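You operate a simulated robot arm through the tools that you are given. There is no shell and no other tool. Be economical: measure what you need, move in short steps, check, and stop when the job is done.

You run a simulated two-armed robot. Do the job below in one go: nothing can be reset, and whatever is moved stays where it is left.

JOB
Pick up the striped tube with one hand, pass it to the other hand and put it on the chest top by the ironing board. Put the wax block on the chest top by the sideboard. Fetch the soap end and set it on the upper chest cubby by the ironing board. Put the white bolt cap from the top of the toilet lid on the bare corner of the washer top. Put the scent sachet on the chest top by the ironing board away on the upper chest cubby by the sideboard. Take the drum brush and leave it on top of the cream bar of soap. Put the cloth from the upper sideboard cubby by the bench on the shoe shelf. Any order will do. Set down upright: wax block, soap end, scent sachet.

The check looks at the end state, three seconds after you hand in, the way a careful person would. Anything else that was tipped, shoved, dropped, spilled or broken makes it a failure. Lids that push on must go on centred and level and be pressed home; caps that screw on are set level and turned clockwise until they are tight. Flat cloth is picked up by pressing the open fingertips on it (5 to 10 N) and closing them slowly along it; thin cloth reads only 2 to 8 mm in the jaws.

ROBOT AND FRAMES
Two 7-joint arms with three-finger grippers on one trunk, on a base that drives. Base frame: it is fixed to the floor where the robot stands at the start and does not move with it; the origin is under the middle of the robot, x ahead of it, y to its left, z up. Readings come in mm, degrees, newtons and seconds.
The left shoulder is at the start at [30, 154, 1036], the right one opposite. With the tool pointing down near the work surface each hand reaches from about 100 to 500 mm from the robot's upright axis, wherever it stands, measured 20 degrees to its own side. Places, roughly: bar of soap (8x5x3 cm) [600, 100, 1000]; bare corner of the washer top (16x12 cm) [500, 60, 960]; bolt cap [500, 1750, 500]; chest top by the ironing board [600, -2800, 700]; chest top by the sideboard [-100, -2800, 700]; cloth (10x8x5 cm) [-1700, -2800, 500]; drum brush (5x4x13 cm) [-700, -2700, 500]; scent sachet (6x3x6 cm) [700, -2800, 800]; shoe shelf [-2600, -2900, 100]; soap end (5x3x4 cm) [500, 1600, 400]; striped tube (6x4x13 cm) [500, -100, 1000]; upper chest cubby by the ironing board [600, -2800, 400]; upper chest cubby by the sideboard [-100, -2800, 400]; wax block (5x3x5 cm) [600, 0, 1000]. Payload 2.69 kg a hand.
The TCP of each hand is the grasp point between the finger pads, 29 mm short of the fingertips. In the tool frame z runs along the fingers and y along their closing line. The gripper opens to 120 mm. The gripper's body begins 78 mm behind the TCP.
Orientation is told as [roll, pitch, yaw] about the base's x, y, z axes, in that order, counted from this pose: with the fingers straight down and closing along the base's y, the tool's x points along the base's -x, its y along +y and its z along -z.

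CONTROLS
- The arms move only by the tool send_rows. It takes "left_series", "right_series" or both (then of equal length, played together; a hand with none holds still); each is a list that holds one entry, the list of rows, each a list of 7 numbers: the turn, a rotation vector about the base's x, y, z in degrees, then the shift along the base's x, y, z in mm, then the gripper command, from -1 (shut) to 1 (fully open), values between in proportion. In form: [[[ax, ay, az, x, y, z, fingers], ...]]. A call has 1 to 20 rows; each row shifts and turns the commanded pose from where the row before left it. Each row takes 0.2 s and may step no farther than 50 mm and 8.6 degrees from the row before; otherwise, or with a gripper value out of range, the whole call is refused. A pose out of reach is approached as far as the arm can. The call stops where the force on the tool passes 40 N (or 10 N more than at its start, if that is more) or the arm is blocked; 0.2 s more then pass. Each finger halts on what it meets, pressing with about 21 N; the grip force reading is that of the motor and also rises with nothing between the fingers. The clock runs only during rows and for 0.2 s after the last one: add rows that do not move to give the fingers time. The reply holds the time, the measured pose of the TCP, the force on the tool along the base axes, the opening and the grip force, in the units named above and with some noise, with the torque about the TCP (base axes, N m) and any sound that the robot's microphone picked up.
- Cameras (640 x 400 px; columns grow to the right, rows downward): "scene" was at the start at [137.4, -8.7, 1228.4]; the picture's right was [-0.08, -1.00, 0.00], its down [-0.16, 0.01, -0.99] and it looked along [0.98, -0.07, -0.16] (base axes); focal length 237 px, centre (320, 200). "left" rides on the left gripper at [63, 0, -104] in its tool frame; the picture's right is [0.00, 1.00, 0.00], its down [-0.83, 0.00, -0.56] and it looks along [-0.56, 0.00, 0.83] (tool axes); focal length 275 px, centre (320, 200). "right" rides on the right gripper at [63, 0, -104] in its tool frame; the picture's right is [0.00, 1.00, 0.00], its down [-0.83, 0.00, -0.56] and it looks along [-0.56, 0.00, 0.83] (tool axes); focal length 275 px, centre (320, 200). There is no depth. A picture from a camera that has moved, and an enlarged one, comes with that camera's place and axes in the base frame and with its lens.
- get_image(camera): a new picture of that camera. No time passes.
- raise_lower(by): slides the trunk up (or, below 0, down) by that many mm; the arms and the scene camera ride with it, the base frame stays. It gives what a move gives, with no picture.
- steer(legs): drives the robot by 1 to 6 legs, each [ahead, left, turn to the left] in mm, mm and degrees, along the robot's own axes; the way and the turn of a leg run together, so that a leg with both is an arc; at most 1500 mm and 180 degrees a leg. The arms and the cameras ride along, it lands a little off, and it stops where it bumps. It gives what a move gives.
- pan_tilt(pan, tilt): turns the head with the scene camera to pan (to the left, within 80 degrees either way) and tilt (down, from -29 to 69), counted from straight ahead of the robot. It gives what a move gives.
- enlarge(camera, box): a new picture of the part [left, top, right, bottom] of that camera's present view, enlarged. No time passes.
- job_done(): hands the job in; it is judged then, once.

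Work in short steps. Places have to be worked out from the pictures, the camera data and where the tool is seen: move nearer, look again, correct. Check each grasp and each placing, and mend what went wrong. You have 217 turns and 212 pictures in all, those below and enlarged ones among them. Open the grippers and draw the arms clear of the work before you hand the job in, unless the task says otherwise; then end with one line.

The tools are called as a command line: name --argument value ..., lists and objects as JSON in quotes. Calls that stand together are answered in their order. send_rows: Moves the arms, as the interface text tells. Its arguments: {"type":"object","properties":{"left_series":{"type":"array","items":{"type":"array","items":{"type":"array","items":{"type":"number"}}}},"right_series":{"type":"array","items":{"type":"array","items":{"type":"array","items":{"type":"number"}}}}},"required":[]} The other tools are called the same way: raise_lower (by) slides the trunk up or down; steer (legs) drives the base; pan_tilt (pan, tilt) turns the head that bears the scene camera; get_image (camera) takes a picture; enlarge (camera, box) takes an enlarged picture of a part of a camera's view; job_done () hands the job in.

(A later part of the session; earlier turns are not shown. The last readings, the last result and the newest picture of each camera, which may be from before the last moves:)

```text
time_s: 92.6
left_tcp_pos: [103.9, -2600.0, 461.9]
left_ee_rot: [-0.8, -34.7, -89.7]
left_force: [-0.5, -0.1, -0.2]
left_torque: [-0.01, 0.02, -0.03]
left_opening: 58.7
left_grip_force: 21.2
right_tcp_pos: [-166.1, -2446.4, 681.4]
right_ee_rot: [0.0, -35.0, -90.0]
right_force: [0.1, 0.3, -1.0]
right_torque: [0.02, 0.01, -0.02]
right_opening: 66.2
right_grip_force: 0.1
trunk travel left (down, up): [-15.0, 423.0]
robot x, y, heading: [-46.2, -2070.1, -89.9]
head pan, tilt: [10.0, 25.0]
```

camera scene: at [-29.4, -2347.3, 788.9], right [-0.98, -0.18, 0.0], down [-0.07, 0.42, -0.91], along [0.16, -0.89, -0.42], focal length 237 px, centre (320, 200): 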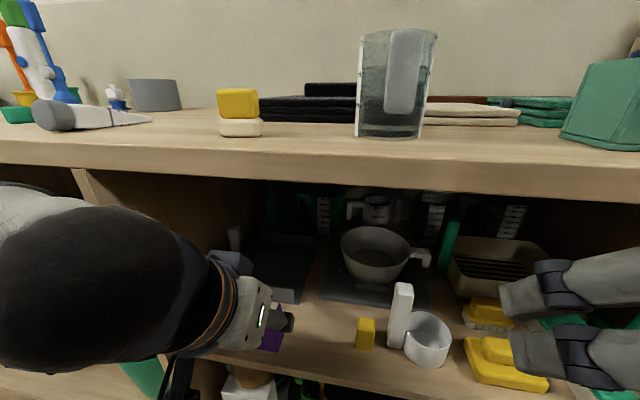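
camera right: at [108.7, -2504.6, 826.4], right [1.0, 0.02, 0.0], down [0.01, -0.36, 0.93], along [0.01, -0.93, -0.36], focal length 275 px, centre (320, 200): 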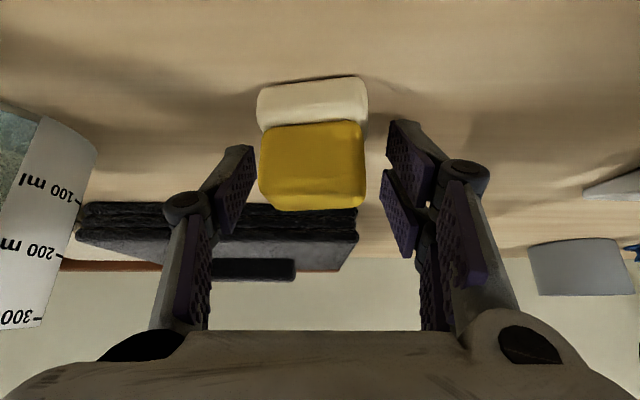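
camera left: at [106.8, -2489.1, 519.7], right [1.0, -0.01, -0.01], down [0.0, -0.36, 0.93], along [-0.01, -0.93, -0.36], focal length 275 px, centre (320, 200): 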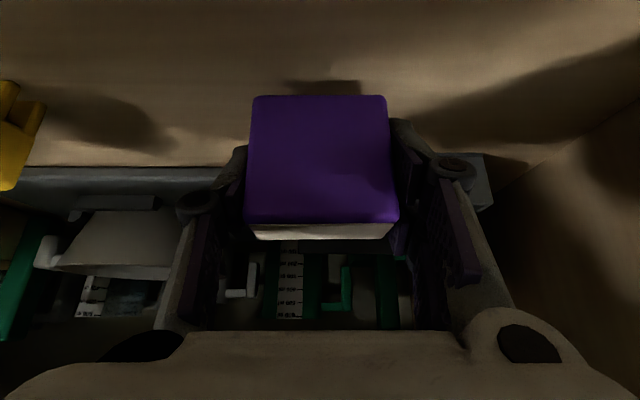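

There's no contact yet, so I'll continue down in 2 mm steps.

send_rows --left_series '[[[0, 0, 0, 0, 0, -2, -0.3], [0, 0, 0, 0, 0, -2, -0.3], [0, 0, 0, 0, 0, -2, -0.3], [0, 0, 0, 0, 0, 0, -0.3]]]'

get_image --camera "left"

```text
time_s: 93.6
left_tcp_pos: [103.5, -2599.8, 457.2]
left_ee_rot: [-0.7, -35.2, -89.6]
left_force: [-0.8, -5.0, 15.8]
left_torque: [-0.3, -0.08, -0.1]
left_opening: 59.1
left_grip_force: 20.6
right_tcp_pos: [-168.3, -2445.2, 681.3]
right_ee_rot: [0.0, -35.1, -89.9]
right_force: [0.1, 0.4, 0.2]
right_torque: [0.02, 0.02, -0.01]
right_opening: 65.8
right_grip_force: 0.1
trunk travel left (down, up): [-15.0, 423.0]
robot x, y, heading: [-42.5, -2071.8, -89.9]
head pan, tilt: [10.0, 25.0]
```

```text
145 pictures are left
camera left: at [106.2, -2488.7, 505.2], right [1.0, -0.01, -0.01], down [0.0, -0.36, 0.93], along [-0.01, -0.93, -0.36], focal length 275 px, centre (320, 200)
```

left: 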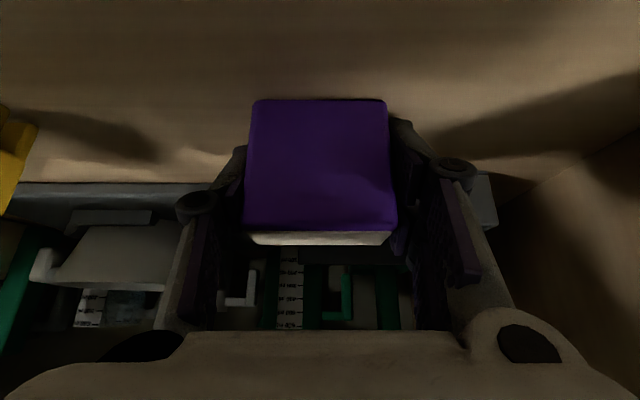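

It's seated at 16 N. I'll open the fingers and withdraw along the tool axis.

send_rows --left_series '[[[0, 0, 0, 0, 0, 1, -0.1], [0, 0, 0, 0, 0, 1, 0.2], [0, 0, 0, 0, 0, 0, 0.3], [0, 0, 0, 0, 0, 0, 0.3], [0, 0, 0, 0, 15, 20, 0.3], [0, 0, 0, 0, 25, 25, 0.3], [0, 0, 0, 0, 30, 20, 0.3], [0, 0, 0, 0, 0, 0, 0.3]]]'

get_image --camera "left"

```text
time_s: 95.4
left_tcp_pos: [103.7, -2533.4, 526.5]
left_ee_rot: [-0.5, -34.7, -89.7]
left_force: [-0.3, -0.3, -0.7]
left_torque: [0.01, -0.04, -0.01]
left_opening: 78.2
left_grip_force: 0.1
left hand out of reach, approached as far as the arm can: row 7
right_tcp_pos: [-165.2, -2445.4, 680.8]
right_ee_rot: [0.0, -35.0, -89.9]
right_force: [0.2, 0.7, 0.1]
right_torque: [0.0, -0.01, -0.01]
right_opening: 65.9
right_grip_force: 0.0
trunk travel left (down, up): [-15.0, 423.0]
robot x, y, heading: [-46.1, -2072.3, -90.2]
head pan, tilt: [10.0, 25.0]
```

```text
144 pictures are left
camera left: at [105.4, -2422.8, 575.6], right [1.0, -0.01, -0.01], down [0.0, -0.37, 0.93], along [-0.01, -0.93, -0.37], focal length 275 px, centre (320, 200)
```

left: 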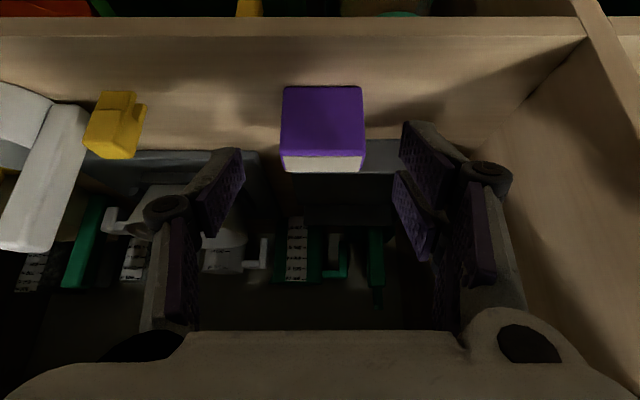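

The sachet stands upright on the cubby floor. I'll back off and drive right to face the sideboard cubby with the brush.

steer --legs '[[-230, 0, 0], [0, -800, 0]]'

pan_tilt --pan 0 --tilt 20

get_image --camera "scene"

```text
time_s: 103.4
left_tcp_pos: [-707.1, -2301.1, 527.7]
left_ee_rot: [-0.6, -34.6, -89.4]
left_force: [-0.1, -0.3, -0.6]
left_torque: [0.01, -0.02, -0.05]
left_opening: 78.2
left_grip_force: 0.0
right_tcp_pos: [-975.9, -2214.0, 682.0]
right_ee_rot: [0.1, -35.1, -89.5]
right_force: [-0.7, 0.8, 0.2]
right_torque: [-0.02, 0.0, 0.0]
right_opening: 65.8
right_grip_force: 0.0
trunk travel left (down, up): [-15.0, 423.0]
robot x, y, heading: [-852.7, -1838.7, -89.7]
head pan, tilt: [10.0, 25.0]
```

```text
time_s: 104.1
left_tcp_pos: [-706.3, -2301.2, 526.0]
left_ee_rot: [-0.7, -34.8, -89.4]
left_force: [-0.4, 0.2, 0.5]
left_torque: [-0.01, -0.01, -0.03]
left_opening: 77.8
left_grip_force: 0.1
right_tcp_pos: [-976.5, -2214.3, 681.8]
right_ee_rot: [0.0, -35.1, -89.7]
right_force: [0.2, 0.2, 0.3]
right_torque: [0.04, -0.01, 0.01]
right_opening: 66.2
right_grip_force: 0.1
trunk travel left (down, up): [-15.0, 423.0]
robot x, y, heading: [-858.3, -1843.2, -89.6]
head pan, tilt: [0.0, 20.0]
```

```text
143 pictures are left
camera scene: at [-855.5, -2117.6, 796.9], right [-1.0, -0.01, 0.0], down [0.0, 0.34, -0.94], along [0.01, -0.94, -0.34], focal length 237 px, centre (320, 200)
```

scene: 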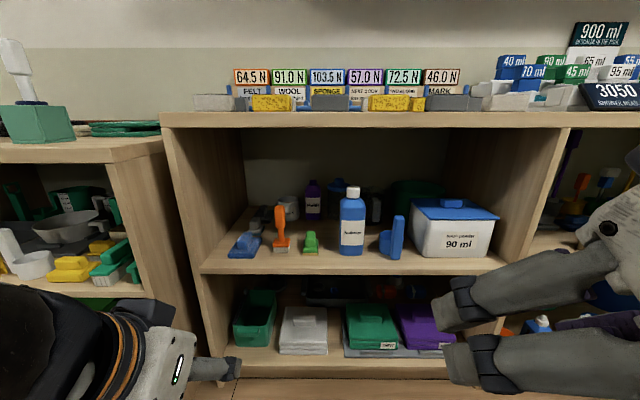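

enlarge --camera "scene" --box '[200, 160, 420, 280]'

```text
2.91 times, centred on (310, 220) of scene
camera zoom: at [-855.5, -2117.6, 796.9], right [-1.0, -0.01, 0.0], down [0.0, 0.34, -0.94], along [0.01, -0.94, -0.34], focal length 689 px, centre (349, 142)
```

zoom: 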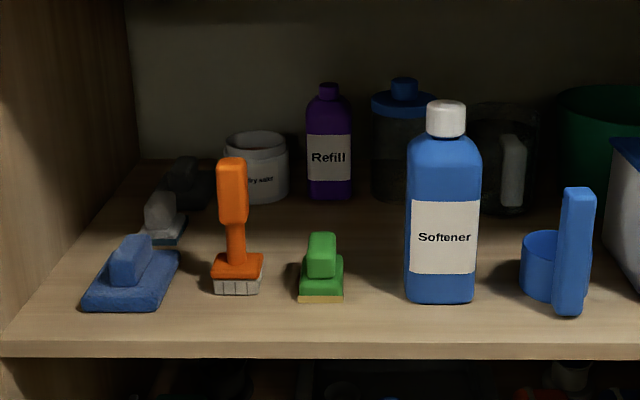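

The drum brush is the orange one with white bristles, standing at about (-742, -2700). The shelf is at z ≈ 445, its front at y ≈ -2602. I'll tilt the left hand to 55°, align it in x, set its height and drive closer.

send_rows --left_series '[[[-7, 0, 0, -12, 0, 5, 0.2], [-7, 0, 0, -12, 0, 5, 0.2], [-6, 0, 0, -12, 0, 5, 0.2], [0, 0, 0, 0, 0, 0, 0.2]]]'

steer --legs '[[240, 0, 0]]'

get_image --camera "left"

get_image --camera "scene"

```text
time_s: 105.1
left_tcp_pos: [-760.8, -2335.2, 549.8]
left_ee_rot: [-0.9, -54.8, -89.1]
left_force: [0.4, 0.1, -0.9]
left_torque: [-0.01, 0.03, 0.05]
left_opening: 72.1
left_grip_force: 0.1
left hand out of reach, approached as far as the arm can: row 1, 2, 3
right_tcp_pos: [-975.8, -2214.3, 680.6]
right_ee_rot: [0.0, -35.0, -89.6]
right_force: [-0.9, 0.6, 0.1]
right_torque: [-0.03, -0.01, 0.0]
right_opening: 66.1
right_grip_force: 0.1
trunk travel left (down, up): [-15.0, 423.0]
robot x, y, heading: [-857.5, -1838.8, -89.8]
head pan, tilt: [0.0, 20.0]
```

```text
time_s: 106.9
left_tcp_pos: [-759.0, -2580.2, 552.0]
left_ee_rot: [-0.9, -54.7, -89.1]
left_force: [-0.1, 0.0, 0.9]
left_torque: [0.03, -0.04, 0.05]
left_opening: 72.2
left_grip_force: 0.0
right_tcp_pos: [-973.3, -2459.3, 680.6]
right_ee_rot: [-0.1, -35.0, -89.4]
right_force: [0.6, 1.5, -0.1]
right_torque: [-0.04, -0.01, -0.01]
right_opening: 66.0
right_grip_force: 0.0
trunk travel left (down, up): [-15.0, 423.0]
robot x, y, heading: [-853.8, -2083.3, -89.7]
head pan, tilt: [0.0, 20.0]
```

```text
141 pictures are left
camera left: at [-757.3, -2458.7, 559.2], right [1.0, 0.0, -0.01], down [0.01, -0.03, 1.0], along [0.0, -1.0, -0.03], focal length 275 px, centre (320, 200)
```

left: 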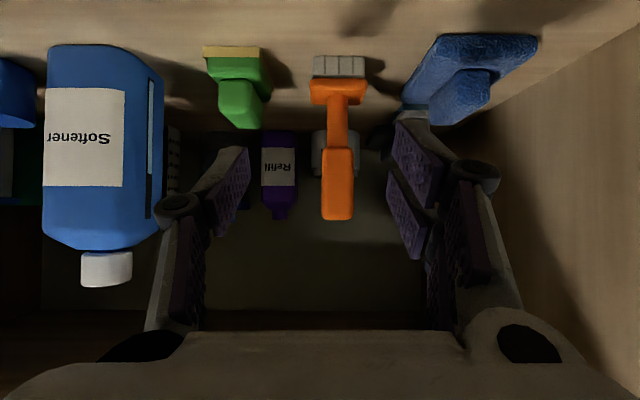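

```text
140 pictures are left
camera scene: at [-853.3, -2361.8, 797.0], right [-1.0, -0.01, 0.0], down [0.0, 0.34, -0.94], along [0.01, -0.94, -0.34], focal length 237 px, centre (320, 200)
```

scene: 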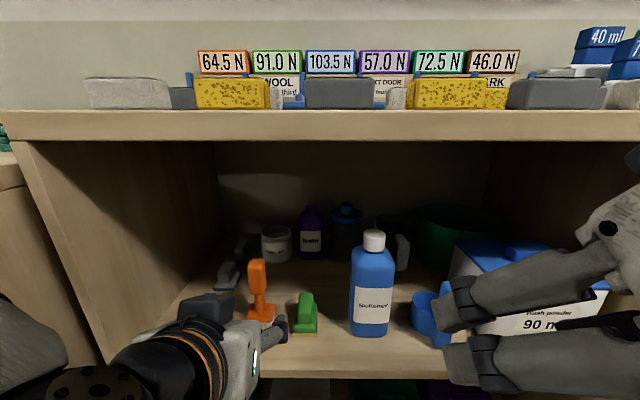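

The handle is centred at x ≈ -743, z 508–569. I'll align the hand, drive 60 mm closer, then advance with the open fingers either side of the handle.

send_rows --left_series '[[[0, 0, 0, 16, 0, -5, 0.2], [0, 0, 0, 0, 0, 0, 0.2]]]'

steer --legs '[[60, 0, 0]]'

get_image --camera "left"

```text
time_s: 107.5
left_tcp_pos: [-746.8, -2587.5, 548.7]
left_ee_rot: [-0.9, -54.6, -89.2]
left_force: [0.4, 0.6, 0.8]
left_torque: [-0.03, -0.03, -0.03]
left_opening: 71.9
left_grip_force: 0.1
left hand out of reach, approached as far as the arm can: row 1
right_tcp_pos: [-974.6, -2458.9, 681.6]
right_ee_rot: [0.0, -35.0, -89.6]
right_force: [0.0, -0.2, 0.4]
right_torque: [0.01, 0.0, 0.0]
right_opening: 65.9
right_grip_force: 0.0
trunk travel left (down, up): [-15.0, 423.0]
robot x, y, heading: [-858.9, -2085.8, -89.7]
head pan, tilt: [0.0, 20.0]
```

```text
time_s: 108.6
left_tcp_pos: [-745.8, -2640.2, 548.9]
left_ee_rot: [-0.7, -54.8, -89.0]
left_force: [0.1, 0.8, 0.0]
left_torque: [-0.02, -0.01, -0.02]
left_opening: 71.9
left_grip_force: 0.0
right_tcp_pos: [-973.7, -2512.8, 682.8]
right_ee_rot: [0.2, -35.4, -89.4]
right_force: [0.2, 0.3, -0.3]
right_torque: [0.02, 0.02, -0.02]
right_opening: 66.1
right_grip_force: 0.0
trunk travel left (down, up): [-15.0, 423.0]
robot x, y, heading: [-854.2, -2143.0, -89.1]
head pan, tilt: [0.0, 20.0]
stopped in leg 1: the robot was blocked; the commanded pose is now the measured one
```

```text
139 pictures are left
camera left: at [-744.4, -2519.1, 557.5], right [1.0, 0.01, 0.0], down [0.0, -0.03, 1.0], along [0.01, -1.0, -0.03], focal length 275 px, centre (320, 200)
```

left: 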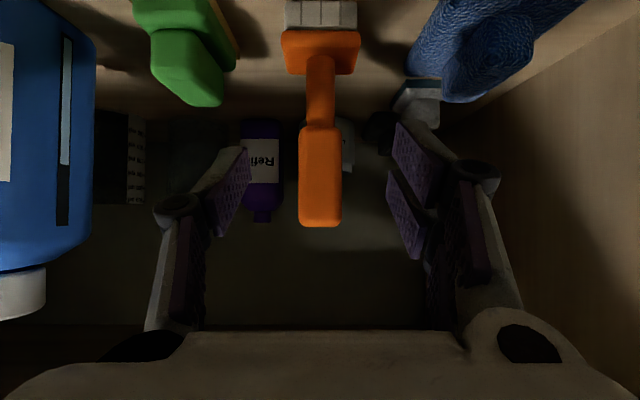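

The base stopped slightly early (blocked), with no tool force. I'll check the scene for what touched before moving on.

get_image --camera "scene"

get_image --camera "right"

```text
138 pictures are left
camera scene: at [-854.7, -2414.2, 797.9], right [-1.0, -0.01, 0.0], down [0.0, 0.34, -0.94], along [0.01, -0.94, -0.34], focal length 237 px, centre (320, 200)
```

scene: 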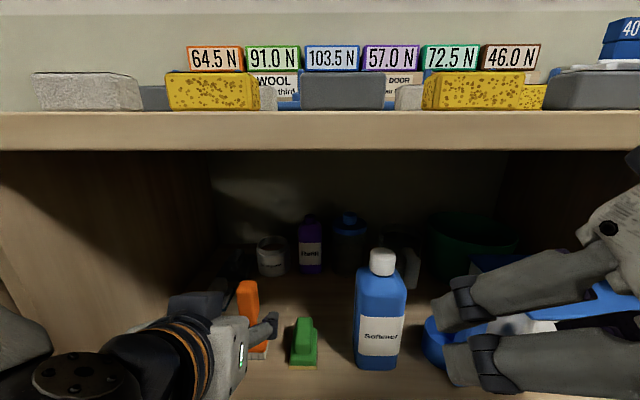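

```text
137 pictures are left
camera right: at [-974.7, -2399.8, 731.8], right [1.0, 0.02, 0.0], down [0.01, -0.36, 0.93], along [0.02, -0.93, -0.36], focal length 275 px, centre (320, 200)
```

right: 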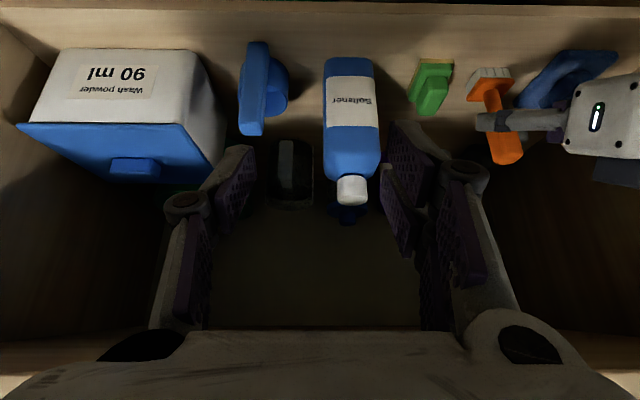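

Nothing looks disturbed, and the handle is exactly centred. I'll advance the left hand 60 mm by arm.

send_rows --left_series '[[[0, 0, 0, 0, -20, -2, 0.2], [0, 0, 0, 0, -20, -3, 0.2], [0, 0, 0, 0, -18, -2, 0.2], [0, 0, 0, 0, 0, 0, 0.2]]]'

get_image --camera "left"

```text
time_s: 109.6
left_tcp_pos: [-744.9, -2697.7, 540.1]
left_ee_rot: [-0.6, -54.5, -88.9]
left_force: [0.2, -0.4, 0.0]
left_torque: [0.01, 0.01, 0.02]
left_opening: 72.0
left_grip_force: 0.0
right_tcp_pos: [-973.4, -2512.8, 682.9]
right_ee_rot: [0.1, -35.1, -89.4]
right_force: [0.0, -0.1, 0.4]
right_torque: [-0.01, -0.03, 0.0]
right_opening: 66.0
right_grip_force: 0.0
trunk travel left (down, up): [-15.0, 423.0]
robot x, y, heading: [-856.5, -2138.8, -89.5]
head pan, tilt: [0.0, 20.0]
```

```text
136 pictures are left
camera left: at [-743.4, -2577.5, 549.5], right [1.0, 0.01, 0.0], down [0.0, -0.03, 1.0], along [0.01, -1.0, -0.03], focal length 275 px, centre (320, 200)
```

left: 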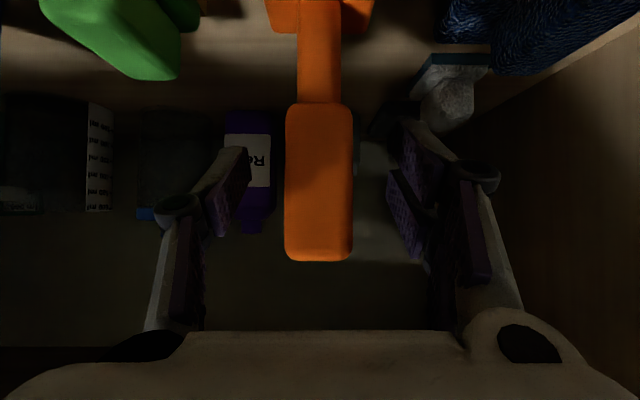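

The handle spans z 505–572 at y ≈ -2700, right at the TCP. I'll nudge 5 mm forward and close, then lift slightly.

send_rows --left_series '[[[0, 0, 0, 0, -5, 0, 0.0], [0, 0, 0, 0, 0, 0, -0.3], [0, 0, 0, 0, 0, 0, -0.7], [0, 0, 0, 0, 0, 0, -0.8], [0, 0, 0, 0, 0, 0, -0.8], [0, 0, 0, 0, 0, 10, -0.8], [0, 0, 0, 0, 0, 15, -0.8], [0, 0, 0, 0, 0, 0, -0.8]]]'

get_image --camera "left"

```text
time_s: 111.4
left_tcp_pos: [-742.4, -2705.3, 564.1]
left_ee_rot: [-0.8, -54.4, -88.8]
left_force: [0.1, 0.3, -0.9]
left_torque: [0.01, 0.02, 0.0]
left_opening: 24.2
left_grip_force: 21.2
right_tcp_pos: [-973.1, -2515.5, 680.7]
right_ee_rot: [0.0, -34.9, -89.3]
right_force: [0.1, -0.1, -0.1]
right_torque: [0.02, -0.01, 0.02]
right_opening: 66.0
right_grip_force: 0.1
trunk travel left (down, up): [-15.0, 423.0]
robot x, y, heading: [-854.5, -2138.9, -89.3]
head pan, tilt: [0.0, 20.0]
```

```text
135 pictures are left
camera left: at [-741.9, -2584.5, 573.7], right [1.0, 0.01, -0.01], down [0.01, -0.03, 1.0], along [0.01, -1.0, -0.03], focal length 275 px, centre (320, 200)
```

left: 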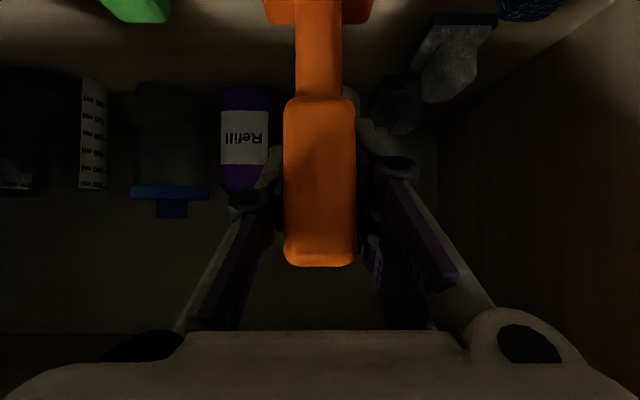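

The brush is gripped at 24 mm and lifted. I'll pull it straight out of the cubby, back the base off and drive right to the cloth's cubby near x = -1700.

send_rows --left_series '[[[0, 0, 0, 0, 25, 0, -0.8], [0, 0, 0, 0, 30, 0, -0.8], [0, 0, 0, 0, 30, 0, -0.8], [0, 0, 0, 0, 0, 0, -0.8]]]'

steer --legs '[[-280, 0, 0]]'

get_image --camera "scene"

get_image --camera "left"

```text
time_s: 112.4
left_tcp_pos: [-751.1, -2632.3, 568.6]
left_ee_rot: [-0.8, -54.3, -88.9]
left_force: [-0.1, 1.0, -1.2]
left_torque: [-0.04, -0.05, 0.03]
left_opening: 24.0
left_grip_force: 21.0
left hand out of reach, approached as far as the arm can: row 3
right_tcp_pos: [-973.6, -2515.8, 681.4]
right_ee_rot: [0.1, -35.1, -89.3]
right_force: [-0.2, 0.2, 0.5]
right_torque: [-0.01, 0.0, -0.03]
right_opening: 66.3
right_grip_force: 0.0
trunk travel left (down, up): [-15.0, 423.0]
robot x, y, heading: [-856.7, -2139.0, -89.5]
head pan, tilt: [0.0, 20.0]
```

```text
time_s: 114.3
left_tcp_pos: [-753.2, -2352.4, 567.4]
left_ee_rot: [-0.8, -54.3, -88.5]
left_force: [-0.1, -0.3, -1.9]
left_torque: [-0.05, 0.01, -0.01]
left_opening: 23.7
left_grip_force: 20.7
right_tcp_pos: [-975.0, -2235.7, 682.0]
right_ee_rot: [0.0, -35.0, -89.1]
right_force: [-0.2, -0.6, 0.1]
right_torque: [-0.01, -0.03, 0.01]
right_opening: 65.9
right_grip_force: 0.1
trunk travel left (down, up): [-15.0, 423.0]
robot x, y, heading: [-859.9, -1863.7, -89.0]
head pan, tilt: [0.0, 20.0]
```

```text
134 pictures are left
camera scene: at [-855.7, -2137.8, 796.9], right [-1.0, -0.02, 0.0], down [-0.01, 0.34, -0.94], along [0.02, -0.94, -0.34], focal length 237 px, centre (320, 200)
```

scene: 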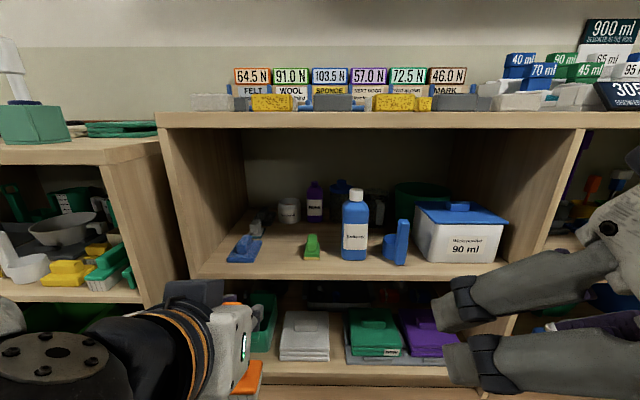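

```text
133 pictures are left
camera left: at [-752.9, -2232.0, 577.7], right [1.0, 0.01, 0.0], down [0.0, -0.03, 1.0], along [0.01, -1.0, -0.03], focal length 275 px, centre (320, 200)
```

left: 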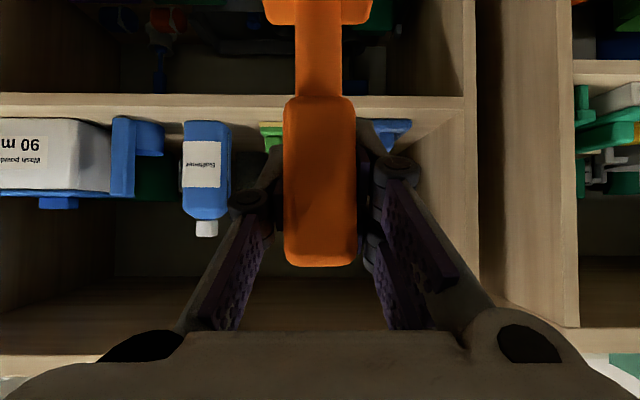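

The brush is out and the cubby is otherwise intact. I'll drive right about 650 mm to view the cloth cubby.

steer --legs '[[0, -650, -1]]'

pan_tilt --pan -15 --tilt 20

get_image --camera "scene"

```text
time_s: 119.8
left_tcp_pos: [-1409.9, -2361.5, 568.2]
left_ee_rot: [-0.8, -54.2, -89.3]
left_force: [-0.3, 0.8, -1.9]
left_torque: [-0.06, 0.0, 0.0]
left_opening: 23.9
left_grip_force: 21.5
right_tcp_pos: [-1630.6, -2240.9, 681.3]
right_ee_rot: [0.0, -35.0, -89.9]
right_force: [0.5, 0.1, -0.3]
right_torque: [0.0, -0.01, -0.02]
right_opening: 66.2
right_grip_force: 0.0
trunk travel left (down, up): [-15.0, 423.0]
robot x, y, heading: [-1511.3, -1860.5, -89.8]
head pan, tilt: [0.0, 20.0]
```

```text
time_s: 120.6
left_tcp_pos: [-1410.7, -2361.1, 567.9]
left_ee_rot: [-0.7, -54.3, -89.2]
left_force: [1.1, 0.5, -1.3]
left_torque: [-0.03, -0.01, -0.02]
left_opening: 23.9
left_grip_force: 20.8
right_tcp_pos: [-1631.3, -2241.4, 681.9]
right_ee_rot: [0.2, -35.2, -89.9]
right_force: [-0.4, -0.3, -0.5]
right_torque: [-0.01, 0.02, -0.01]
right_opening: 66.2
right_grip_force: 0.1
trunk travel left (down, up): [-15.0, 423.0]
robot x, y, heading: [-1513.6, -1867.2, -89.3]
head pan, tilt: [-15.0, 20.0]
```

```text
132 pictures are left
camera scene: at [-1524.7, -2143.5, 797.1], right [-0.99, 0.15, 0.0], down [0.05, 0.34, -0.94], along [-0.14, -0.93, -0.34], focal length 237 px, centre (320, 200)
```

scene: 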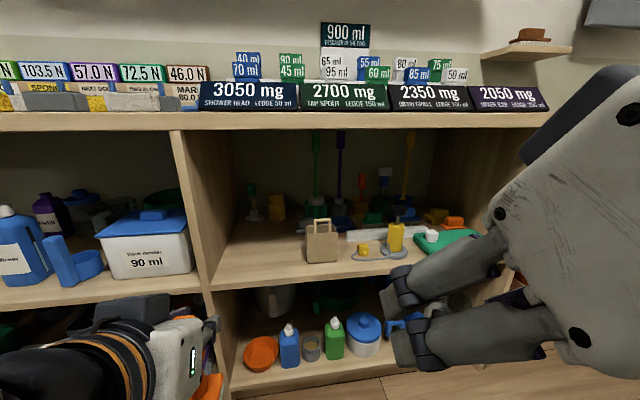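

The right hand partly blocks the view. I'll zoom in on the cubby.

enlarge --camera "scene" --box '[230, 180, 500, 280]'

get_image --camera "right"

```text
2.37 times, centred on (365, 230) of scene
camera zoom: at [-1524.7, -2143.5, 797.1], right [-0.99, 0.15, 0.0], down [0.05, 0.34, -0.94], along [-0.14, -0.93, -0.34], focal length 561 px, centre (213, 129)
```

zoom: 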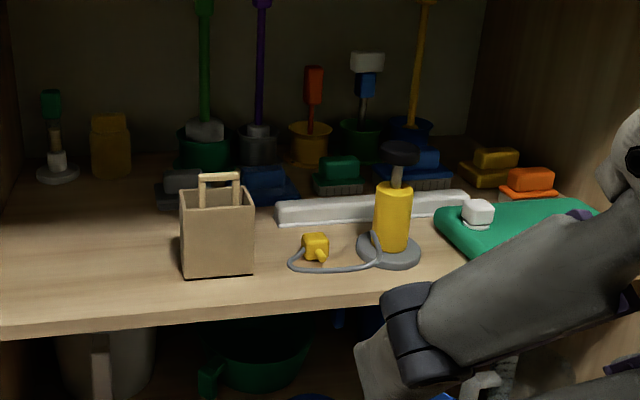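

```text
130 pictures are left
camera right: at [-1631.2, -2128.5, 731.4], right [1.0, 0.01, 0.0], down [0.0, -0.36, 0.93], along [0.01, -0.93, -0.36], focal length 275 px, centre (320, 200)
```

right: 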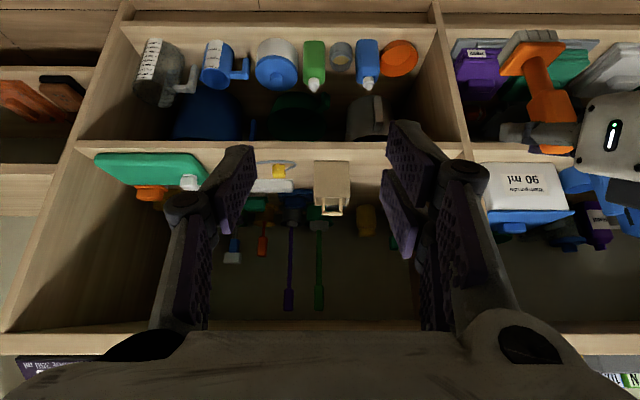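

A dark blue folded item near (-1707, -2833) fits the cloth's listed place. I'll drive closer and look again with both cameras.

steer --legs '[[150, 0, -0.5]]'

send_rows --right_series '[[[0, 0, 0, -40, 0, 20, 0.1], [0, 0, 0, -40, 0, 20, 0.1], [0, 0, 0, -40, 0, 20, 0.1], [0, 0, 0, 0, 0, 0, 0.1]]]'

get_image --camera "scene"

enlarge --camera "scene" --box '[160, 180, 460, 340]'

```text
time_s: 122.0
left_tcp_pos: [-1414.0, -2511.7, 569.2]
left_ee_rot: [-0.8, -54.3, -89.6]
left_force: [0.4, -0.3, -1.9]
left_torque: [0.01, 0.0, -0.01]
left_opening: 23.6
left_grip_force: 21.3
right_tcp_pos: [-1633.4, -2390.6, 682.1]
right_ee_rot: [0.1, -35.1, -90.1]
right_force: [-0.7, -0.2, -0.1]
right_torque: [-0.01, 0.02, -0.02]
right_opening: 65.8
right_grip_force: 0.1
trunk travel left (down, up): [-15.0, 423.0]
robot x, y, heading: [-1513.8, -2016.7, -90.3]
head pan, tilt: [-15.0, 20.0]
```

```text
time_s: 123.0
left_tcp_pos: [-1413.9, -2511.5, 568.4]
left_ee_rot: [-0.8, -54.3, -89.6]
left_force: [-0.2, 0.7, -1.8]
left_torque: [0.0, 0.0, -0.04]
left_opening: 23.9
left_grip_force: 20.9
right_tcp_pos: [-1755.3, -2405.5, 714.6]
right_ee_rot: [0.2, -35.0, -90.2]
right_force: [-0.4, -0.6, -0.9]
right_torque: [-0.02, -0.01, 0.0]
right_opening: 66.1
right_grip_force: 0.0
right hand out of reach, approached as far as the arm can: row 2, 3
trunk travel left (down, up): [-15.0, 423.0]
robot x, y, heading: [-1511.2, -2016.2, -90.3]
head pan, tilt: [-15.0, 20.0]
```

```text
129 pictures are left
camera scene: at [-1536.3, -2291.8, 796.9], right [-0.97, 0.26, 0.0], down [0.09, 0.33, -0.94], along [-0.24, -0.91, -0.34], focal length 237 px, centre (320, 200)
```

scene: 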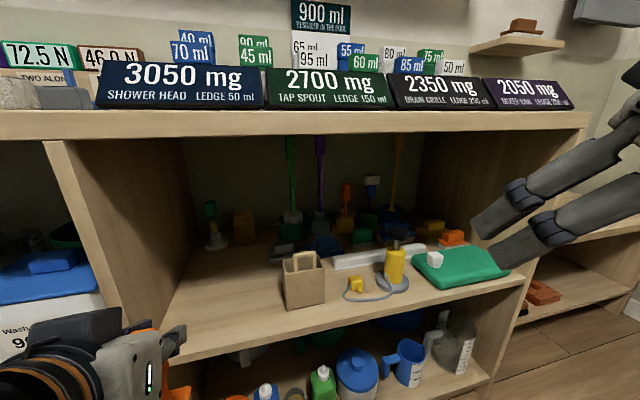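

```text
2.13 times, centred on (310, 260) of scene
camera zoom: at [-1536.3, -2291.8, 796.9], right [-0.97, 0.26, 0.0], down [0.09, 0.33, -0.94], along [-0.24, -0.91, -0.34], focal length 505 px, centre (341, 72)
```

zoom: 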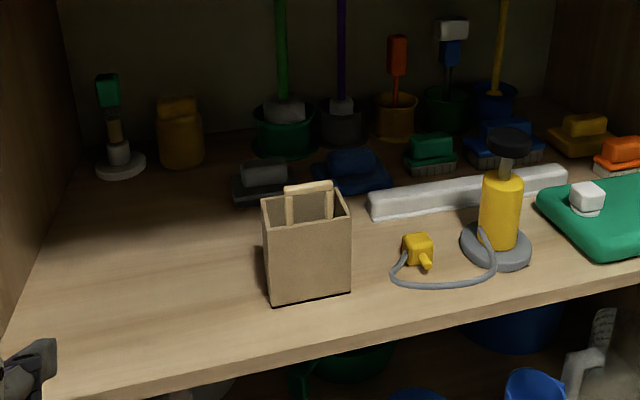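

The dark blue piece at about (-1686, -2816) matches the cloth. Ahead of it are a paper bag, a plug, a white bar and an iron, with a gap of roughly x -1765 to -1635. First I'll tuck the left hand with the brush close to the body so I can drive nearer.

send_rows --left_series '[[[7.7, 0, 0, 0, 30, 10, -0.8], [7.7, 0, 0, 0, 35, 10, -0.8], [7.7, 0, 0, 0, 35, 10, -0.8], [7.7, 0, 0, 0, 35, 10, -0.8], [7.7, 0, 0, 0, 35, 10, -0.8], [7.7, 0, 0, 0, 35, 10, -0.8], [7.7, 0, 0, 0, 35, 10, -0.8], [0, 0, 0, 0, 0, 0, -0.8]]]'

get_image --camera "left"

get_image --camera "scene"

```text
time_s: 124.5
left_tcp_pos: [-1409.1, -2298.9, 631.2]
left_ee_rot: [0.3, -5.6, -89.6]
left_force: [3.0, 3.0, -3.1]
left_torque: [-0.44, 0.38, -0.19]
left_opening: 23.9
left_grip_force: 21.5
right_tcp_pos: [-1754.6, -2404.5, 715.2]
right_ee_rot: [0.2, -35.2, -90.2]
right_force: [-0.1, -0.2, 0.1]
right_torque: [-0.02, 0.01, 0.02]
right_opening: 66.0
right_grip_force: 0.0
trunk travel left (down, up): [-15.0, 423.0]
robot x, y, heading: [-1519.0, -2020.3, -90.0]
head pan, tilt: [-15.0, 20.0]
stopped in row 7 (left hand): the force on the tool passed its limit at 68 N (the readings are from after the stop); the commanded pose is now the measured one
```

```text
127 pictures are left
camera left: at [-1409.2, -2226.1, 727.7], right [1.0, 0.0, 0.01], down [0.0, -0.77, 0.64], along [0.01, -0.64, -0.77], focal length 275 px, centre (320, 200)
```

left: 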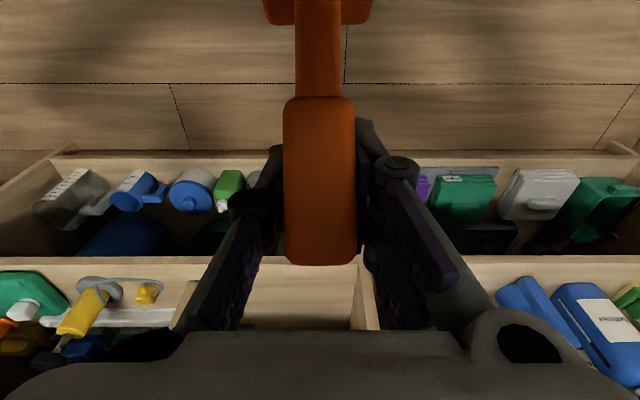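

```text
126 pictures are left
camera scene: at [-1536.9, -2291.7, 797.3], right [-0.96, 0.27, 0.0], down [0.09, 0.33, -0.94], along [-0.25, -0.91, -0.34], focal length 237 px, centre (320, 200)
```

scene: 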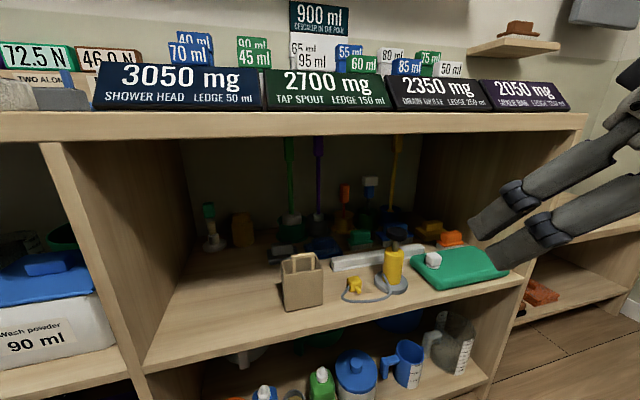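

The brush base bumped my own body (the stop was at 68 N), but its grip is unchanged. I'll ease it forward and bring the right hand to x = -1697, z = 560 at 45° for the approach through the gap.

send_rows --left_series '[[[0, 0, 0, 0, -15, 10, -0.8], [0, 0, 0, 0, -15, 10, -0.8], [0, 0, 0, 0, 0, 0, -0.8], [0, 0, 0, 0, 0, 0, -0.8], [0, 0, 0, 0, 0, 0, -0.8]]]' --right_series '[[[-5, 0, 0, 15, 0, -38, 0], [-5, 0, 0, 15, 0, -38, 0], [0, 0, 0, 15, 0, -38, 0], [0, 0, 0, 13, 0, -38, 0], [0, 0, 0, 0, 0, 0, 0]]]'

get_image --camera "right"

```text
time_s: 125.7
left_tcp_pos: [-1410.0, -2327.4, 650.9]
left_ee_rot: [0.2, -5.8, -89.5]
left_force: [0.2, -0.1, -1.1]
left_torque: [-0.06, 0.0, -0.01]
left_opening: 24.0
left_grip_force: 20.4
right_tcp_pos: [-1685.7, -2468.0, 636.0]
right_ee_rot: [0.3, -45.0, -90.2]
right_force: [-0.4, -0.2, 0.2]
right_torque: [0.03, -0.02, -0.02]
right_opening: 60.2
right_grip_force: 0.1
right hand out of reach, approached as far as the arm can: row 2, 3, 4
trunk travel left (down, up): [-15.0, 423.0]
robot x, y, heading: [-1511.0, -2017.5, -90.1]
head pan, tilt: [-15.0, 20.0]
```

```text
125 pictures are left
camera right: at [-1684.7, -2349.7, 664.7], right [1.0, 0.0, 0.0], down [0.0, -0.19, 0.98], along [0.0, -0.98, -0.19], focal length 275 px, centre (320, 200)
```

right: 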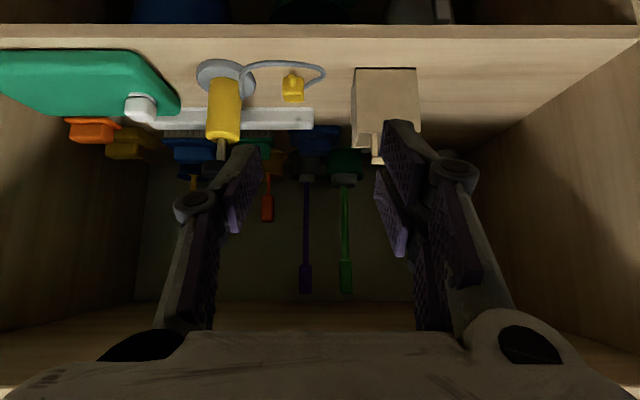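

The gap between iron and bag is confirmed. I'll zoom in on the dark blue cloth behind the white bar.

enlarge --camera "right" --box '[220, 70, 400, 190]'

```text
3.33 times, centred on (310, 130) of right
camera zoom: at [-1684.7, -2349.7, 664.7], right [1.0, 0.0, 0.0], down [0.0, -0.19, 0.98], along [0.0, -0.98, -0.19], focal length 918 px, centre (353, 433)
```

zoom: 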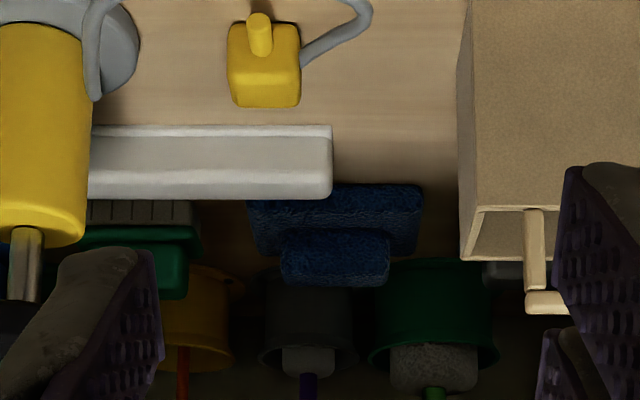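

The cloth's pad spans x -1740 to -1648 with its front at y ≈ -2798; its lump is centred at (-1694, -2838) with top z ≈ 495. I'll drive 200 mm closer and check for blocking.

steer --legs '[[200, 0, 0]]'

get_image --camera "right"

get_image --camera "scene"

```text
time_s: 127.3
left_tcp_pos: [-1410.4, -2513.1, 657.4]
left_ee_rot: [0.2, -6.9, -88.7]
left_force: [-0.1, 0.6, -0.8]
left_torque: [-0.08, 0.01, -0.01]
left_opening: 23.8
left_grip_force: 21.1
right_tcp_pos: [-1684.1, -2657.2, 637.9]
right_ee_rot: [0.5, -45.5, -89.7]
right_force: [0.5, 0.4, -0.2]
right_torque: [-0.01, -0.06, 0.06]
right_opening: 60.3
right_grip_force: 0.1
trunk travel left (down, up): [-15.0, 423.0]
robot x, y, heading: [-1512.3, -2207.9, -89.5]
head pan, tilt: [-15.0, 20.0]
stopped in leg 1: the robot was blocked; the commanded pose is now the measured one
```

```text
123 pictures are left
camera right: at [-1684.7, -2538.4, 667.0], right [1.0, 0.02, 0.0], down [0.0, -0.19, 0.98], along [0.02, -0.98, -0.19], focal length 275 px, centre (320, 200)
```

right: 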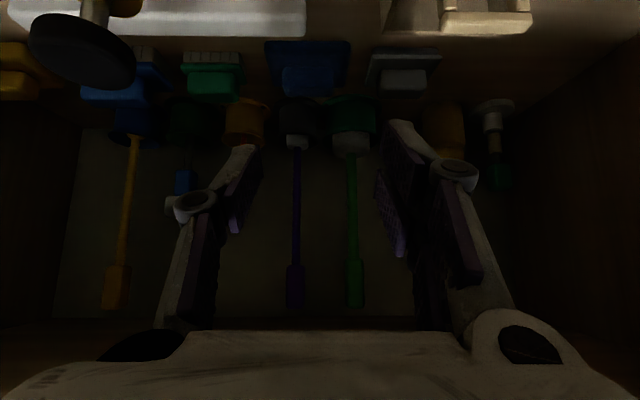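

```text
122 pictures are left
camera scene: at [-1537.3, -2477.9, 798.9], right [-0.97, 0.25, 0.0], down [0.09, 0.32, -0.94], along [-0.23, -0.91, -0.34], focal length 237 px, centre (320, 200)
```

scene: 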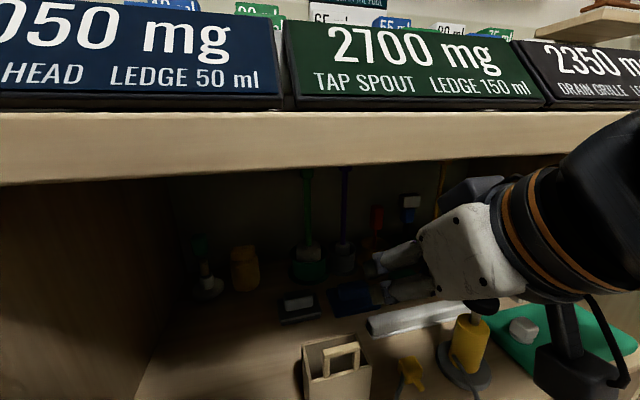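

The right wrist was probably touching the sideboard's top edge. I'll narrow the fingers, pitch to 55° and lower the hand, so the wrist drops away from the board.

send_rows --right_series '[[[-5, 0, 0, 0, 5, -20, -0.3], [-5, 0, 0, -4, 0, -20, -0.3], [0, 0, 0, -4, -10, -20, -0.3], [0, 0, 0, -2, -15, -20, -0.3], [0, 0, 0, 0, 0, 0, -0.3]]]'

get_image --camera "scene"

get_image --camera "right"

```text
time_s: 128.5
left_tcp_pos: [-1410.5, -2512.6, 657.1]
left_ee_rot: [0.1, -6.8, -88.7]
left_force: [-0.4, -0.1, -1.8]
left_torque: [-0.04, 0.0, 0.02]
left_opening: 24.1
left_grip_force: 20.8
right_tcp_pos: [-1677.7, -2728.1, 594.8]
right_ee_rot: [0.3, -55.7, -89.7]
right_force: [1.0, 0.3, 0.0]
right_torque: [0.02, -0.02, 0.01]
right_opening: 42.2
right_grip_force: 0.0
right hand out of reach, approached as far as the arm can: row 1, 2
trunk travel left (down, up): [-15.0, 423.0]
robot x, y, heading: [-1512.9, -2210.9, -89.5]
head pan, tilt: [-15.0, 20.0]
```

```text
121 pictures are left
camera scene: at [-1537.2, -2476.8, 799.5], right [-0.97, 0.25, -0.01], down [0.09, 0.32, -0.94], along [-0.23, -0.91, -0.33], focal length 237 px, centre (320, 200)
```

scene: 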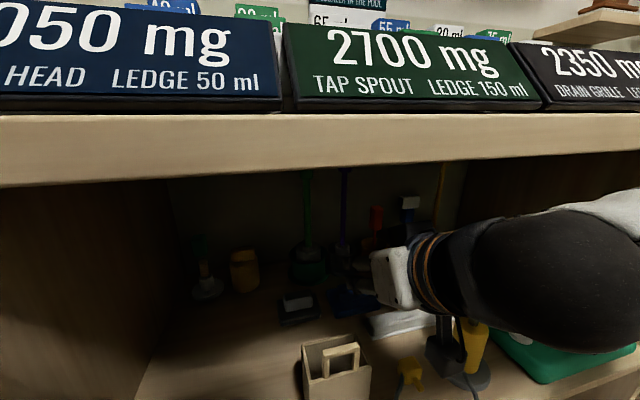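

```text
120 pictures are left
camera right: at [-1677.6, -2605.8, 602.6], right [1.0, 0.01, 0.0], down [0.0, -0.01, 1.0], along [0.01, -1.0, -0.01], focal length 275 px, centre (320, 200)
```

right: 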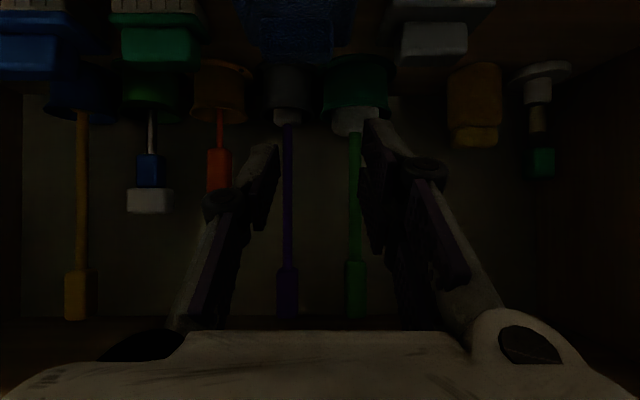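

The hand is through the gap at (-1678, -2728, 595), but the cloth is still 110 mm further. I'll lower the hand to z ≈ 535, above the bar, and drive 70 mm closer.

send_rows --right_series '[[[0, 0, 0, -5, 0, -20, -0.3], [0, 0, 0, -5, 0, -20, -0.3], [0, 0, 0, -5, 0, -20, -0.3], [0, 0, 0, 0, 0, 0, -0.3]]]'

steer --legs '[[60, 0, -0.5]]'

get_image --camera "scene"

get_image --camera "right"

```text
time_s: 129.5
left_tcp_pos: [-1409.1, -2513.9, 657.3]
left_ee_rot: [0.2, -6.9, -88.7]
left_force: [0.5, -0.1, -1.2]
left_torque: [-0.02, 0.01, 0.02]
left_opening: 24.1
left_grip_force: 20.7
right_tcp_pos: [-1688.8, -2739.1, 538.7]
right_ee_rot: [0.3, -55.6, -89.7]
right_force: [-0.4, -0.4, -0.5]
right_torque: [0.01, 0.01, 0.03]
right_opening: 42.3
right_grip_force: 0.1
right hand out of reach, approached as far as the arm can: row 1, 2, 3
trunk travel left (down, up): [-15.0, 423.0]
robot x, y, heading: [-1513.7, -2210.4, -89.5]
head pan, tilt: [-15.0, 20.0]
```

```text
time_s: 130.2
left_tcp_pos: [-1410.1, -2514.6, 657.2]
left_ee_rot: [0.1, -7.1, -88.4]
left_force: [-0.3, 0.1, -1.4]
left_torque: [-0.04, 0.03, 0.02]
left_opening: 23.9
left_grip_force: 21.0
right_tcp_pos: [-1689.2, -2743.4, 535.6]
right_ee_rot: [0.5, -55.5, -89.7]
right_force: [-0.7, -0.2, -0.4]
right_torque: [-0.04, 0.0, 0.01]
right_opening: 41.9
right_grip_force: 0.0
trunk travel left (down, up): [-15.0, 423.0]
robot x, y, heading: [-1514.1, -2210.3, -89.1]
head pan, tilt: [-15.0, 20.0]
stopped in leg 1: the robot was blocked; the commanded pose is now the measured one
```

```text
119 pictures are left
camera scene: at [-1537.3, -2479.6, 798.8], right [-0.97, 0.25, 0.0], down [0.09, 0.33, -0.94], along [-0.23, -0.91, -0.34], focal length 237 px, centre (320, 200)
```

scene: 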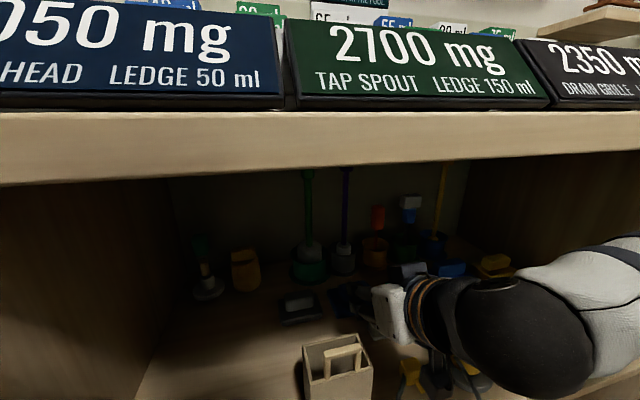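

```text
118 pictures are left
camera right: at [-1688.8, -2620.9, 544.2], right [1.0, 0.02, 0.0], down [0.0, -0.01, 1.0], along [0.02, -1.0, -0.01], focal length 275 px, centre (320, 200)
```

right: 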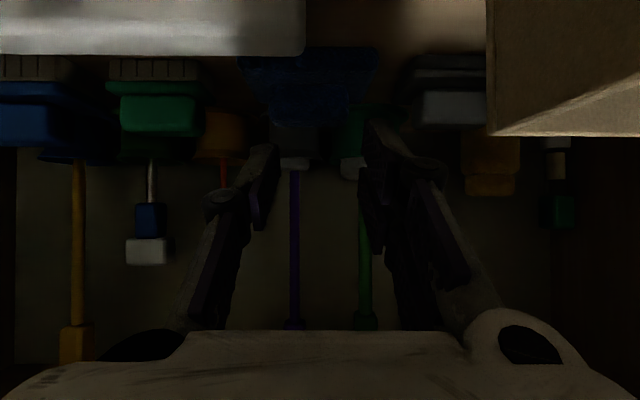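

The base can't go nearer with the trunk this low, so I'll see how far the arm itself reaches along the floor of the gap.

send_rows --right_series '[[[0, 0, 0, -1, -25, 0, -0.3], [0, 0, 0, -1, -25, 0, -0.3], [0, 0, 0, -1, -25, 0, -0.3], [0, 0, 0, 0, 0, 0, -0.3]]]'

get_image --camera "scene"

get_image --camera "right"

```text
time_s: 131.2
left_tcp_pos: [-1409.1, -2516.1, 656.9]
left_ee_rot: [0.2, -7.0, -88.4]
left_force: [0.4, -0.2, -1.1]
left_torque: [-0.04, 0.02, 0.01]
left_opening: 23.6
left_grip_force: 21.4
right_tcp_pos: [-1691.4, -2817.9, 537.9]
right_ee_rot: [0.5, -55.6, -89.6]
right_force: [0.3, -0.9, 0.8]
right_torque: [-0.01, -0.01, -0.01]
right_opening: 41.6
right_grip_force: 0.0
trunk travel left (down, up): [-15.0, 423.0]
robot x, y, heading: [-1516.6, -2215.7, -89.4]
head pan, tilt: [-15.0, 20.0]
```

```text
117 pictures are left
camera scene: at [-1537.3, -2478.7, 799.5], right [-0.97, 0.25, -0.01], down [0.09, 0.32, -0.94], along [-0.23, -0.91, -0.33], focal length 237 px, centre (320, 200)
```

scene: 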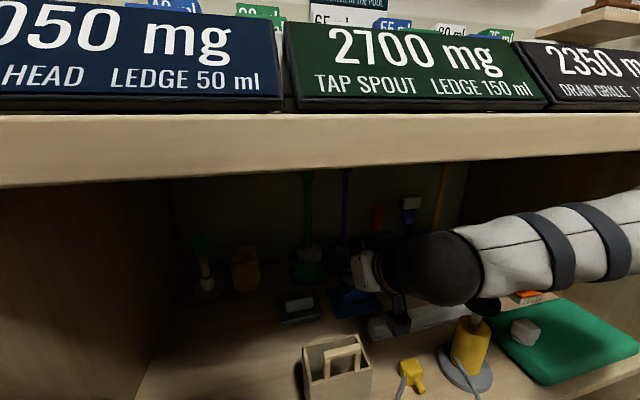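

```text
116 pictures are left
camera right: at [-1691.6, -2695.1, 545.1], right [1.0, 0.02, 0.0], down [0.0, -0.01, 1.0], along [0.02, -1.0, -0.01], focal length 275 px, centre (320, 200)
```

right: 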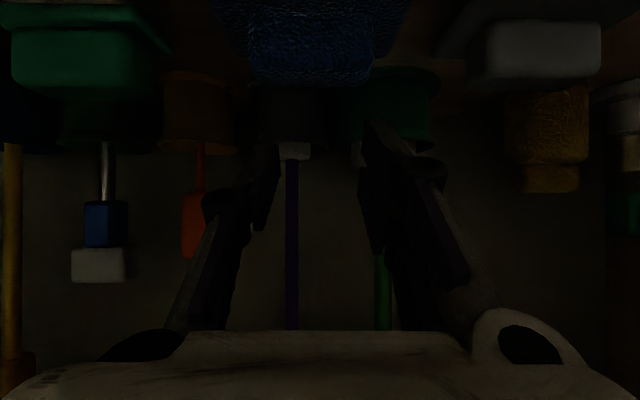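

The arm reaches with ease. The lump is centred at x ≈ -1695, top z ≈ 488, front near y ≈ -2830. I'll open the fingers and come down partway.

send_rows --right_series '[[[0, 0, 0, -3, 0, 0, 0.4], [0, 0, 0, 0, -12, -10, 0.4], [0, 0, 0, 0, -12, -14, 0.4], [0, 0, 0, 0, 0, -10, 0.4], [0, 0, 0, 0, 0, 0, 0.4]]]'

get_image --camera "right"

```text
time_s: 132.4
left_tcp_pos: [-1409.3, -2514.4, 657.0]
left_ee_rot: [0.1, -7.0, -88.5]
left_force: [-0.9, -0.4, 0.4]
left_torque: [-0.04, -0.01, 0.0]
left_opening: 23.9
left_grip_force: 20.9
right_tcp_pos: [-1695.0, -2842.2, 505.6]
right_ee_rot: [0.6, -55.6, -89.5]
right_force: [-0.6, 0.9, -0.3]
right_torque: [-0.01, -0.01, -0.01]
right_opening: 84.1
right_grip_force: 0.1
trunk travel left (down, up): [-15.0, 423.0]
robot x, y, heading: [-1512.1, -2210.2, -89.1]
head pan, tilt: [-15.0, 20.0]
```

```text
115 pictures are left
camera right: at [-1694.8, -2719.6, 512.2], right [1.0, 0.02, 0.0], down [0.0, -0.01, 1.0], along [0.02, -1.0, -0.01], focal length 275 px, centre (320, 200)
```

right: 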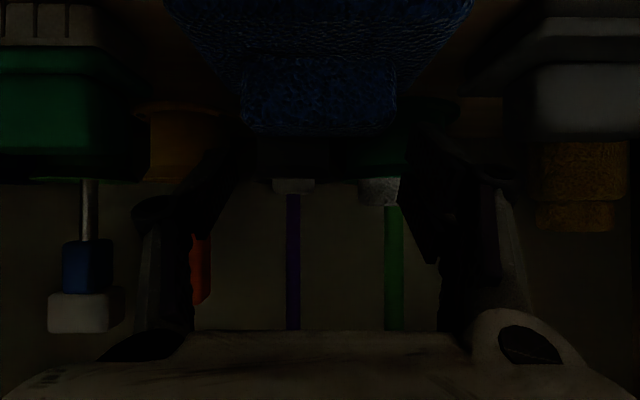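

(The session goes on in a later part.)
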